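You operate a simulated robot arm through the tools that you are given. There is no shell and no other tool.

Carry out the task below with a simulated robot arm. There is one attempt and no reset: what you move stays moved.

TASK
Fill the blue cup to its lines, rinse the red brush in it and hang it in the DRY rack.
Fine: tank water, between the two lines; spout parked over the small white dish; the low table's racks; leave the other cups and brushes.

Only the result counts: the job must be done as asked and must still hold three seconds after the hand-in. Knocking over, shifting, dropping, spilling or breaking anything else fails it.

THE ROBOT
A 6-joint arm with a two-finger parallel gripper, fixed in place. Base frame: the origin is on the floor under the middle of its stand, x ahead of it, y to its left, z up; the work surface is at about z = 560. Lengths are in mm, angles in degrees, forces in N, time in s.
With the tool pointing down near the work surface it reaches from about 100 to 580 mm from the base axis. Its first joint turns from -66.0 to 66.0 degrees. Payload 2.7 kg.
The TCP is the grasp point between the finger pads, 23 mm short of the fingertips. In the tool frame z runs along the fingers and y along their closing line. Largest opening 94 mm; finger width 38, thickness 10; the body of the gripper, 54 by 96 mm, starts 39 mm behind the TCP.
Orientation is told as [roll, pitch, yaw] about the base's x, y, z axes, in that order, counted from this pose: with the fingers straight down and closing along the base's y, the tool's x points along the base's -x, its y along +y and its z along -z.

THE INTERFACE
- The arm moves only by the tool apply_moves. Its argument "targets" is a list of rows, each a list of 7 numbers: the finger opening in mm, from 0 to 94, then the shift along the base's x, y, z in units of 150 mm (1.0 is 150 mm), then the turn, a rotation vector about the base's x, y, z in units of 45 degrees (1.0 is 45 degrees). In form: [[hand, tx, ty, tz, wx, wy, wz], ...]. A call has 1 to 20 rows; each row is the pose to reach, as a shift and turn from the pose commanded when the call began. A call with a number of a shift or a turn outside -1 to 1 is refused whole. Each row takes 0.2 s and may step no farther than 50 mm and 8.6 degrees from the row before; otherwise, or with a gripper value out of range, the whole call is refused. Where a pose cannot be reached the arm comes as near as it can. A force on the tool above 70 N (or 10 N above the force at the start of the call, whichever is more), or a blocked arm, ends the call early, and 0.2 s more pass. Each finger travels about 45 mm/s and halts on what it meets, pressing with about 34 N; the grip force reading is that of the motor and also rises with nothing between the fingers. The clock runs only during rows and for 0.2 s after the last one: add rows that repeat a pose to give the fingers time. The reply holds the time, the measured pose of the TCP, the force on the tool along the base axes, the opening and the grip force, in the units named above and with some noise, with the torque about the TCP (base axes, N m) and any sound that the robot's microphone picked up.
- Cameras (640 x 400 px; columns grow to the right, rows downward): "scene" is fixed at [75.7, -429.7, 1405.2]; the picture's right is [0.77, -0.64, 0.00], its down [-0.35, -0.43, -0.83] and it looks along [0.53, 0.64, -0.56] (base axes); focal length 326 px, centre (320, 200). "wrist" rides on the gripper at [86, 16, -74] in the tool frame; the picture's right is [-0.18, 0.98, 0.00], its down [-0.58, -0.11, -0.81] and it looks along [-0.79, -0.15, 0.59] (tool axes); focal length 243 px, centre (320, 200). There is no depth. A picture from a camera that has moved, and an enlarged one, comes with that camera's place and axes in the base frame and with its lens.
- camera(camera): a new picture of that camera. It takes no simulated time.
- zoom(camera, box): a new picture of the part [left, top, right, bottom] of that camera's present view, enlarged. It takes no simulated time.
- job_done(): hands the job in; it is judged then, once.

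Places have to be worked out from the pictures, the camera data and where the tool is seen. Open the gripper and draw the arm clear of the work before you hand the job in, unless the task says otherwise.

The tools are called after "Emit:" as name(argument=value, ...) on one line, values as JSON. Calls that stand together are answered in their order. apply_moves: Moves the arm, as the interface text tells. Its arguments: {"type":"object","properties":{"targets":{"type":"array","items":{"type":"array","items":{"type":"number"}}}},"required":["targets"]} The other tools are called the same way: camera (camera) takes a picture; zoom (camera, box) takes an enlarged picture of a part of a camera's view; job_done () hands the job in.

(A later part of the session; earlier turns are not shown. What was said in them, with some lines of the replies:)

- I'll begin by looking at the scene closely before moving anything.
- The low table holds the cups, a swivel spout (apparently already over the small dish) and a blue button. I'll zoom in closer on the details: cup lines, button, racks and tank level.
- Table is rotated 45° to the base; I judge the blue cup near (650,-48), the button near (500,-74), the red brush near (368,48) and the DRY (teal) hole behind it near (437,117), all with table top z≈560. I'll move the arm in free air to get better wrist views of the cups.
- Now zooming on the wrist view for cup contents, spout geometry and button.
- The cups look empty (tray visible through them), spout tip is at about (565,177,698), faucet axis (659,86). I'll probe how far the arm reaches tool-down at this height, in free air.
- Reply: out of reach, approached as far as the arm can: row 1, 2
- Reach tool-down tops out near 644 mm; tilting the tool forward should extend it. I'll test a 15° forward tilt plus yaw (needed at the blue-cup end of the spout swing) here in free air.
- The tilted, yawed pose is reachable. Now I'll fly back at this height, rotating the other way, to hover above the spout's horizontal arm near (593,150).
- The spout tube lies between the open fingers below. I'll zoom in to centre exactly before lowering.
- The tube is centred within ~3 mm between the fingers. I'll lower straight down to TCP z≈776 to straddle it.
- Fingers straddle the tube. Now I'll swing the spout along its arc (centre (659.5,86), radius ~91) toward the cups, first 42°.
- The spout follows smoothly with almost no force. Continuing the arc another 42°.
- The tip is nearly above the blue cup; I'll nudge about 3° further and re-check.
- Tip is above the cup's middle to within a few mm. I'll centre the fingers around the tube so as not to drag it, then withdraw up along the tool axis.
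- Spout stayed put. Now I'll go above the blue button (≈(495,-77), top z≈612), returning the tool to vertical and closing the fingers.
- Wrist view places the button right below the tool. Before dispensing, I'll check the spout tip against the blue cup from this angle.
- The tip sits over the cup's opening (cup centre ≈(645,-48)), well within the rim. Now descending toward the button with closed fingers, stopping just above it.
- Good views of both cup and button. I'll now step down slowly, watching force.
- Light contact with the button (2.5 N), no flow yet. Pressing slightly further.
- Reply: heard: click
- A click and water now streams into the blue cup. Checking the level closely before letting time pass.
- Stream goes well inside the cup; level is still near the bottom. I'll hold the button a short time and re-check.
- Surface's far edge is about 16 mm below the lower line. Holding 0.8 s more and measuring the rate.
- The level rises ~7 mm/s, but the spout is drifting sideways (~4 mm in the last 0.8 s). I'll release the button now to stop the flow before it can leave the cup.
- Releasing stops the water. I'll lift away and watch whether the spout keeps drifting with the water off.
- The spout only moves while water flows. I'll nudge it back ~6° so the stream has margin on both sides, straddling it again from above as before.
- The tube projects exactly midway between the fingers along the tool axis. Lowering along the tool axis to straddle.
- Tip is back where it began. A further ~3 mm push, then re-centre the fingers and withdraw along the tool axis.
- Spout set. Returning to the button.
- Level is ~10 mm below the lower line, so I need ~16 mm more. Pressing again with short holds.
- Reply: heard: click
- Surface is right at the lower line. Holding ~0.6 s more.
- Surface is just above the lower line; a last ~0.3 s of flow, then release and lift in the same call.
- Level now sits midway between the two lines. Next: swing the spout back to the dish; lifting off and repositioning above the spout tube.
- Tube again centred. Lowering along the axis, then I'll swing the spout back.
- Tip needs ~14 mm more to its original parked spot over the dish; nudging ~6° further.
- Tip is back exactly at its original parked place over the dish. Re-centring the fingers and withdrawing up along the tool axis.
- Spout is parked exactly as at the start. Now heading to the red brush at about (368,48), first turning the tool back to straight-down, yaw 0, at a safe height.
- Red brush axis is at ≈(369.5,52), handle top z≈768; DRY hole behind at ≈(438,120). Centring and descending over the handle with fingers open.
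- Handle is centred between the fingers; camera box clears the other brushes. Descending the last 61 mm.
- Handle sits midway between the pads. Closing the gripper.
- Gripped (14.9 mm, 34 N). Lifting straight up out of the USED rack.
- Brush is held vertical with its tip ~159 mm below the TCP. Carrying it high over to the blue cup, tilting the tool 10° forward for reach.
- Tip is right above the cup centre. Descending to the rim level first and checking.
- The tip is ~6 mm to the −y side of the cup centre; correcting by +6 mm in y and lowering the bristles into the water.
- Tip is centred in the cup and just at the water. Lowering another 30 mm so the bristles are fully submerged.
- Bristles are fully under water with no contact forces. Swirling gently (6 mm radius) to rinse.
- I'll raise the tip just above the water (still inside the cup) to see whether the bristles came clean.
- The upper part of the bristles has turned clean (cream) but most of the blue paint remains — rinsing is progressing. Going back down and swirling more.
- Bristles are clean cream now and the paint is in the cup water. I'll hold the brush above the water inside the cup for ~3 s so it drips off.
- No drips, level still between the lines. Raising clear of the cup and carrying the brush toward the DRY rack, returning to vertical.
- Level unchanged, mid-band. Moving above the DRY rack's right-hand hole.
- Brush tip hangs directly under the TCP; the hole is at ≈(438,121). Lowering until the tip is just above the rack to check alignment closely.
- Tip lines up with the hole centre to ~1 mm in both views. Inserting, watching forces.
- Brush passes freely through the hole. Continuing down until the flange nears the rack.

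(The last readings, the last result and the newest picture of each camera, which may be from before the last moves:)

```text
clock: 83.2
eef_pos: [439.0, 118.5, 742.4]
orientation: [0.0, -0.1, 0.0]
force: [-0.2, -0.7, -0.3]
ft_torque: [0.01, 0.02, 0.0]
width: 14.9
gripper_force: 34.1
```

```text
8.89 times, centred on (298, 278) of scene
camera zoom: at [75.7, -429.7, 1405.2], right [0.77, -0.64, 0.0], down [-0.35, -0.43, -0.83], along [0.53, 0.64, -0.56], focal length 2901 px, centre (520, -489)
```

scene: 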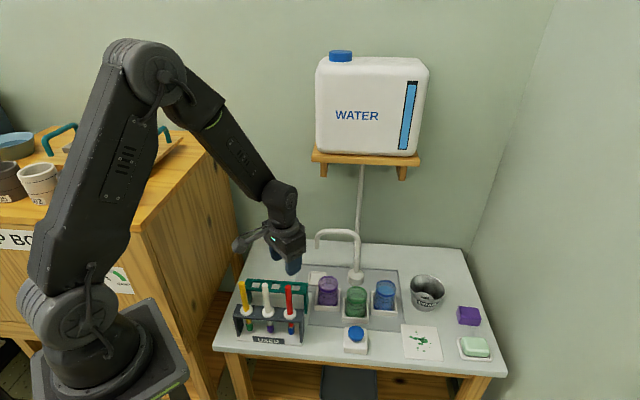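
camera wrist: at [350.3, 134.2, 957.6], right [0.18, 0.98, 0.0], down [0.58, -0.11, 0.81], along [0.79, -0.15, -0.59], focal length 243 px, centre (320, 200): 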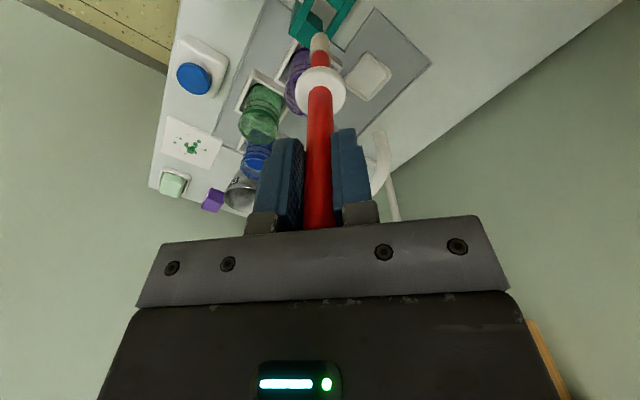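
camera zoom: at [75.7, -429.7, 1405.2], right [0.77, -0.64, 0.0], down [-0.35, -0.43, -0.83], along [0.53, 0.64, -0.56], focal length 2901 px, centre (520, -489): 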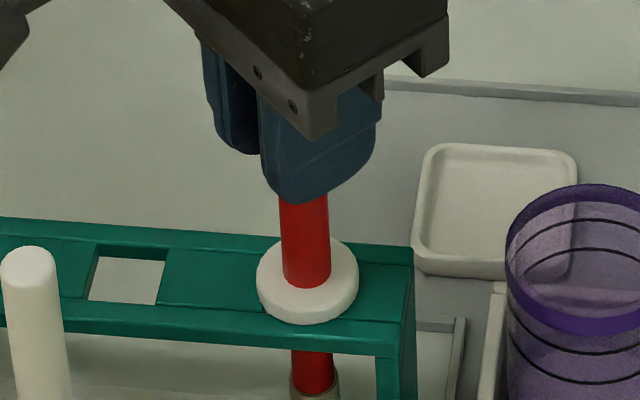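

Emit:
apply_moves(targets=[[5, 0, 0, -0.01, 0, 0, 0]])

Emit:
apply_moves(targets=[[5, 0, 0, -0.007, 0, 0, 0]])

Emit:
zoom(camera="scene", box=[285, 255, 310, 300])

```text
clock: 83.6
eef_pos: [437.3, 119.1, 742.4]
orientation: [0.0, 0.0, 0.0]
force: [-3.7, -2.7, 11.9]
ft_torque: [-0.17, 0.23, -0.01]
width: 15.0
gripper_force: 33.7
```

```text
clock: 84.0
eef_pos: [438.3, 119.9, 742.2]
orientation: [0.1, -0.1, 0.0]
force: [-8.4, -5.3, 32.7]
ft_torque: [-0.26, 0.5, -0.03]
width: 15.3
gripper_force: 33.4
```

```text
8.89 times, centred on (298, 278) of scene
camera zoom: at [75.1, -429.9, 1405.2], right [0.77, -0.64, 0.0], down [-0.35, -0.43, -0.83], along [0.53, 0.64, -0.55], focal length 2901 px, centre (520, -489)
```

zoom: 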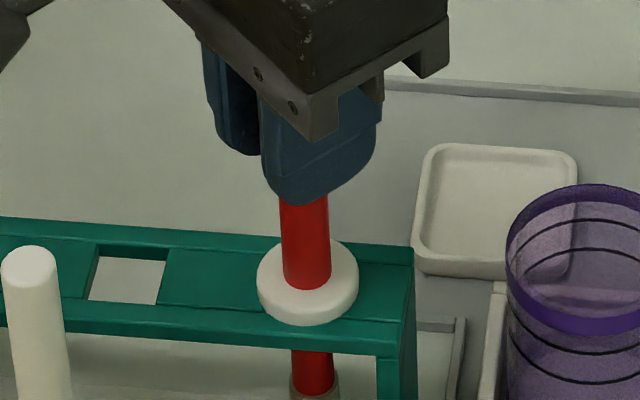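

The flange is seated (contact force rose to ~33 N). Backing off 2 mm to relieve the push before releasing.

Emit:
apply_moves(targets=[[5, 0, 0, 0.012, 0, 0, 0]])

```text
clock: 84.4
eef_pos: [439.4, 119.2, 742.6]
orientation: [0.1, -0.1, 0.0]
force: [-1.1, -4.7, 13.8]
ft_torque: [-0.3, -0.12, -0.04]
width: 14.9
gripper_force: 34.1
```

Emit:
apply_moves(targets=[[5, 0, 0, 0.007, 0, 0, 0]])

```text
clock: 84.8
eef_pos: [437.3, 120.1, 741.3]
orientation: [0.0, 0.1, 0.1]
force: [-0.4, -0.4, -0.3]
ft_torque: [0.0, 0.02, 0.0]
width: 15.0
gripper_force: 34.1
```

Force is back to zero with the flange touching. Opening the fingers.

Emit:
apply_moves(targets=[[18, 0, 0, 0, 0, 0, 0], [26, 0, 0, 0, 0, 0, 0], [36, 0, 0, 0, 0, 0, 0], [46, 0, 0, 0, 0, 0, 0], [50, 0, 0, 0, 0, 0, 0]])

Emit:
zoom(camera="scene", box=[270, 245, 320, 315])

Emit:
camera(camera="wrist")

```text
clock: 86.0
eef_pos: [438.3, 120.5, 743.8]
orientation: [0.0, -0.1, 0.0]
force: [0.1, -0.3, -1.1]
ft_torque: [-0.01, 0.0, 0.0]
width: 50.2
gripper_force: 0.0
```

```text
5.71 times, centred on (295, 280) of scene
camera zoom: at [75.7, -429.7, 1405.2], right [0.77, -0.64, 0.0], down [-0.35, -0.43, -0.83], along [0.53, 0.64, -0.56], focal length 1865 px, centre (463, -257)
```

zoom: 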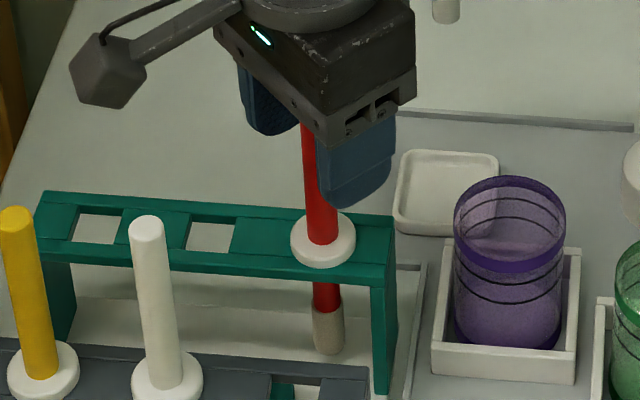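

```text
taken
camera wrist: at [350.1, 135.4, 818.4], right [0.18, 0.98, 0.0], down [0.58, -0.11, 0.81], along [0.79, -0.15, -0.59], focal length 243 px, centre (320, 200)
```

wrist: 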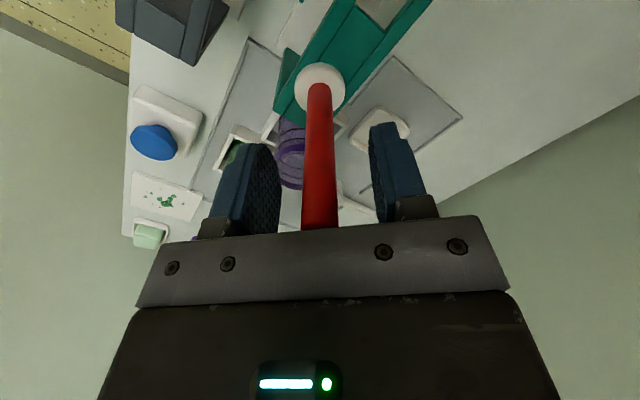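

The brush hangs freely in the DRY rack. Raising the gripper straight up off the handle.

Emit:
apply_moves(targets=[[50, 0, 0, 0.1, 0, 0, 0], [50, 0, 0, 0.25, 0, 0, 0], [50, 0, 0, 0.45, 0, 0, 0], [50, 0, 0, 0.7, 0, 0, 0], [50, 0, 0, 0.97, 0, 0, 0]])

Emit:
apply_moves(targets=[[60, -0.1, 0.15, 0.25, 0, 0, 0], [70, -0.2, 0.3, 0.5, 0, 0, 0], [80, -0.3, 0.4, 0.75, 0, 0, 0], [94, -0.35, 0.5, 1.0, 0, 0, 0]])

Emit:
camera(camera="scene")

Emit:
zoom(camera="scene", box=[230, 220, 410, 350])

Emit:
zoom(camera="scene", box=[378, 276, 394, 306])

Emit:
zoom(camera="scene", box=[305, 222, 370, 290])

Emit:
camera(camera="wrist")

```text
clock: 87.2
eef_pos: [438.0, 119.0, 888.4]
orientation: [0.0, -0.1, 0.0]
force: [0.1, 0.3, -0.7]
ft_torque: [0.02, 0.01, 0.02]
width: 50.1
gripper_force: 0.0
```

```text
clock: 88.2
eef_pos: [385.9, 196.0, 1040.2]
orientation: [0.0, 0.0, 0.0]
force: [0.1, 0.4, 0.5]
ft_torque: [0.0, 0.01, -0.01]
width: 94.1
gripper_force: 0.0
```

```text
taken
```

scene: 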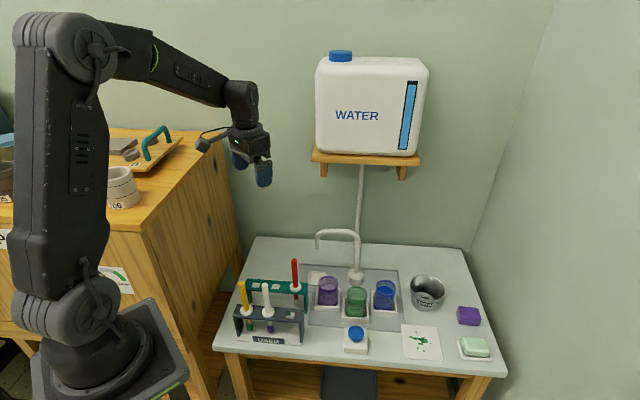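

```text
3.08 times, centred on (320, 285) of scene
camera zoom: at [75.7, -429.7, 1405.2], right [0.77, -0.64, 0.0], down [-0.35, -0.43, -0.83], along [0.53, 0.64, -0.56], focal length 1004 px, centre (320, -62)
```

zoom: 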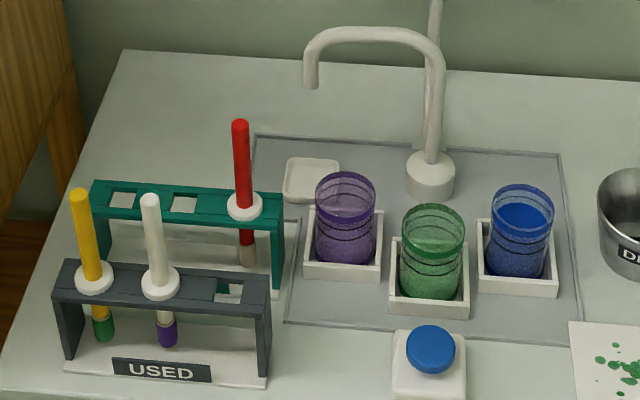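

```text
13.33 times, centred on (386, 291) of scene
camera zoom: at [75.7, -429.7, 1405.2], right [0.77, -0.64, 0.0], down [-0.35, -0.43, -0.83], along [0.53, 0.64, -0.56], focal length 4352 px, centre (-560, -1013)
```

zoom: 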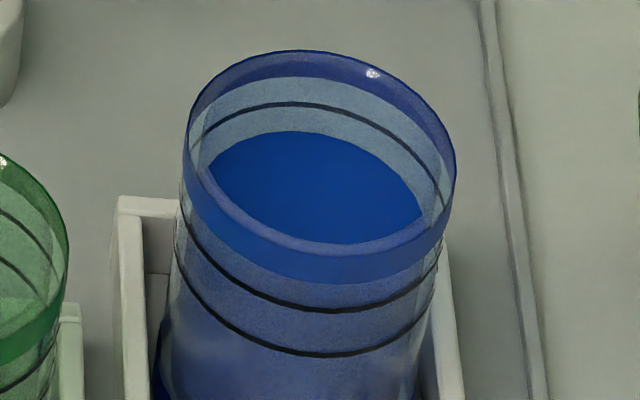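

```text
5.88 times, centred on (338, 256) of scene
camera zoom: at [75.7, -429.7, 1405.2], right [0.77, -0.64, 0.0], down [-0.35, -0.43, -0.83], along [0.53, 0.64, -0.56], focal length 1920 px, centre (217, -129)
```

zoom: 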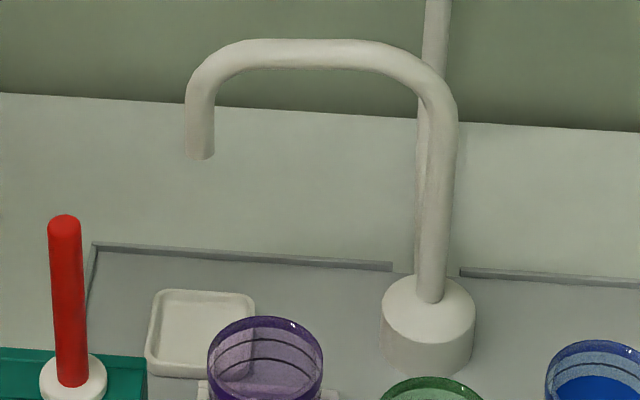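

```text
taken
camera wrist: at [298.2, 211.8, 1114.9], right [0.18, 0.98, 0.0], down [0.58, -0.11, 0.81], along [0.79, -0.15, -0.59], focal length 243 px, centre (320, 200)
```

wrist: 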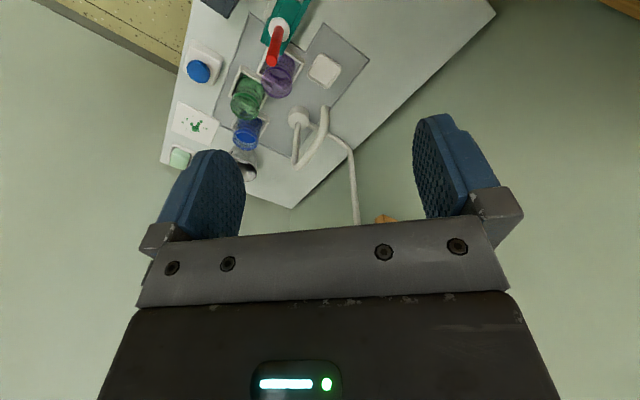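

Everything looks in place. I'll verify the rack's label, the bristles' cleanliness and that nothing else changed before handing in.

Emit:
zoom(camera="scene", box=[240, 270, 320, 330])

Emit:
zoom(camera="wrist", box=[200, 0, 360, 100])

Emit:
zoom(camera="scene", box=[330, 260, 510, 380])

```text
6.67 times, centred on (280, 300) of scene
camera zoom: at [75.7, -429.7, 1405.2], right [0.77, -0.64, 0.0], down [-0.35, -0.43, -0.83], along [0.53, 0.64, -0.56], focal length 2176 px, centre (587, -467)
```

zoom: 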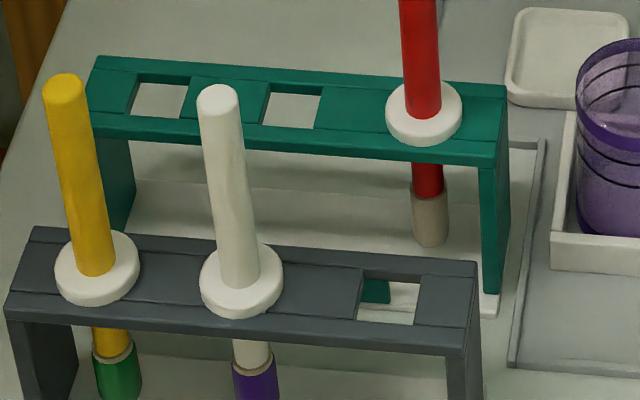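

```text
4.00 times, centred on (280, 50) of wrist
camera zoom: at [298.2, 211.8, 1114.9], right [0.18, 0.98, 0.0], down [0.58, -0.11, 0.81], along [0.79, -0.15, -0.59], focal length 970 px, centre (480, 800)
```

zoom: 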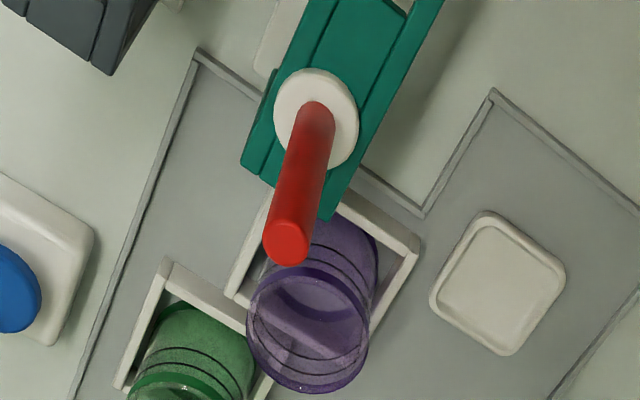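

```text
3.33 times, centred on (420, 320) of scene
camera zoom: at [75.7, -429.7, 1405.2], right [0.77, -0.64, 0.0], down [-0.35, -0.43, -0.83], along [0.53, 0.64, -0.56], focal length 1088 px, centre (-13, -200)
```

zoom: 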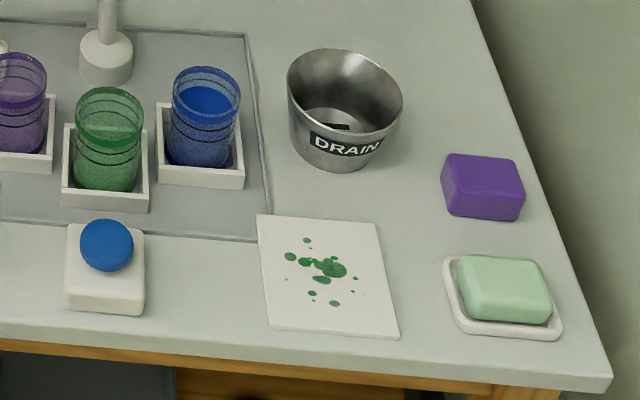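

To be sure of the rack, I'll take one more free-air look at the label hidden behind the USED rack.

Emit:
apply_moves(targets=[[94, -0.16, -0.25, -0.1, 0, 0, 0], [94, -0.32, -0.5, -0.2, 0, 0, 0], [94, -0.48, -0.75, -0.3, 0, 0, 0], [94, -0.64, -0.98, -0.4, 0, 0, 0]])

Emit:
zoom(camera="wrist", box=[240, 0, 480, 150])

```text
clock: 89.2
eef_pos: [289.2, 48.6, 980.5]
orientation: [0.1, 0.0, 0.1]
force: [0.3, 0.1, 0.6]
ft_torque: [0.02, -0.01, -0.03]
width: 94.0
gripper_force: 0.1
```

```text
2.67 times, centred on (360, 75) of wrist
camera zoom: at [201.3, 64.4, 1055.8], right [0.18, 0.98, 0.0], down [0.58, -0.11, 0.81], along [0.79, -0.15, -0.59], focal length 647 px, centre (213, 533)
```

zoom: 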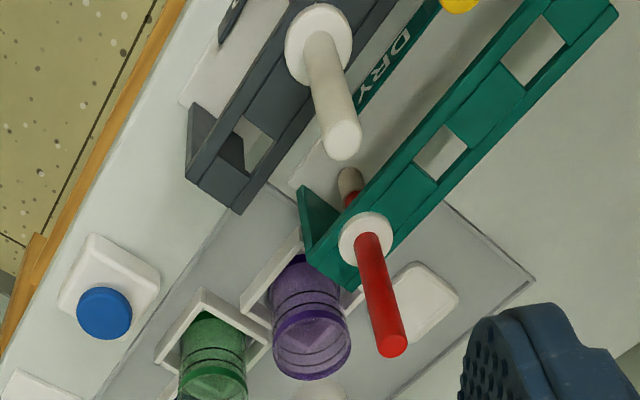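

The label reads DRY, the red brush is seated in it, the cup is mid-band, the spout is parked over the dish. Retreating the arm to its clear start area and handing in.

Emit:
apply_moves(targets=[[94, 0.16, 0.25, 0.1, 0, 0, 0], [94, 0.32, 0.5, 0.2, 0, 0, 0], [94, 0.48, 0.75, 0.3, 0, 0, 0], [94, 0.6, 0.98, 0.4, 0, 0, 0], [94, 0.6, 0.98, 0.4, 0, 0, 0]])

Emit:
zoom(camera="scene", box=[230, 220, 410, 350])

```text
clock: 90.4
eef_pos: [378.9, 195.0, 1040.0]
orientation: [-0.1, 0.0, 0.0]
force: [-0.9, -0.2, 0.6]
ft_torque: [-0.02, -0.03, -0.01]
width: 94.1
gripper_force: 0.0
```

```text
3.08 times, centred on (320, 285) of scene
camera zoom: at [75.7, -429.7, 1405.2], right [0.77, -0.64, 0.0], down [-0.35, -0.43, -0.83], along [0.53, 0.64, -0.56], focal length 1004 px, centre (320, -62)
```

zoom: 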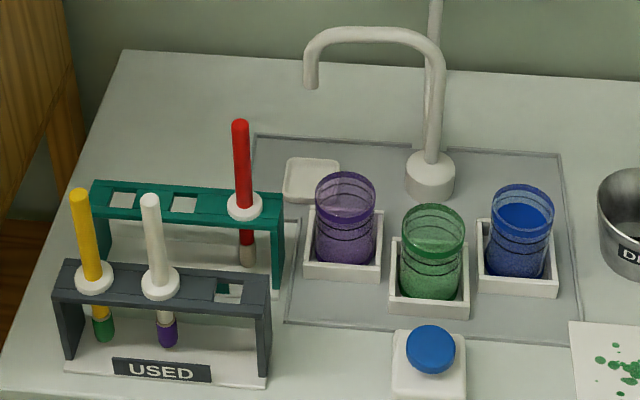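

The scene is stable and complete, the gripper is open and clear. Handing in the job.

Emit:
job_done()

```text
The job is handed in.
```

The job is done and handed in. I haven't seen the judging result.

- **Blue cup:** filled with tank water to about midway between the two lines. The level was the same after rinsing. The water is now dark blue from the paint.
- **Red brush:** swirled in the cup until the bristles went from blue to clean cream, then held over the cup for about 3 seconds. No drips were visible. It hangs in the low table's rack labelled DRY, in the hole nearest the cups, with its collar resting on the rack.
- **Spout:** back over the small white dish, in the same spot as at the start. While the water ran it drifted sideways, so I stopped partway, moved it back and finished filling. No spill was visible.
- **Everything else:** the last pictures showed the other cups and brushes unmoved. The gripper is open and clear of the table.
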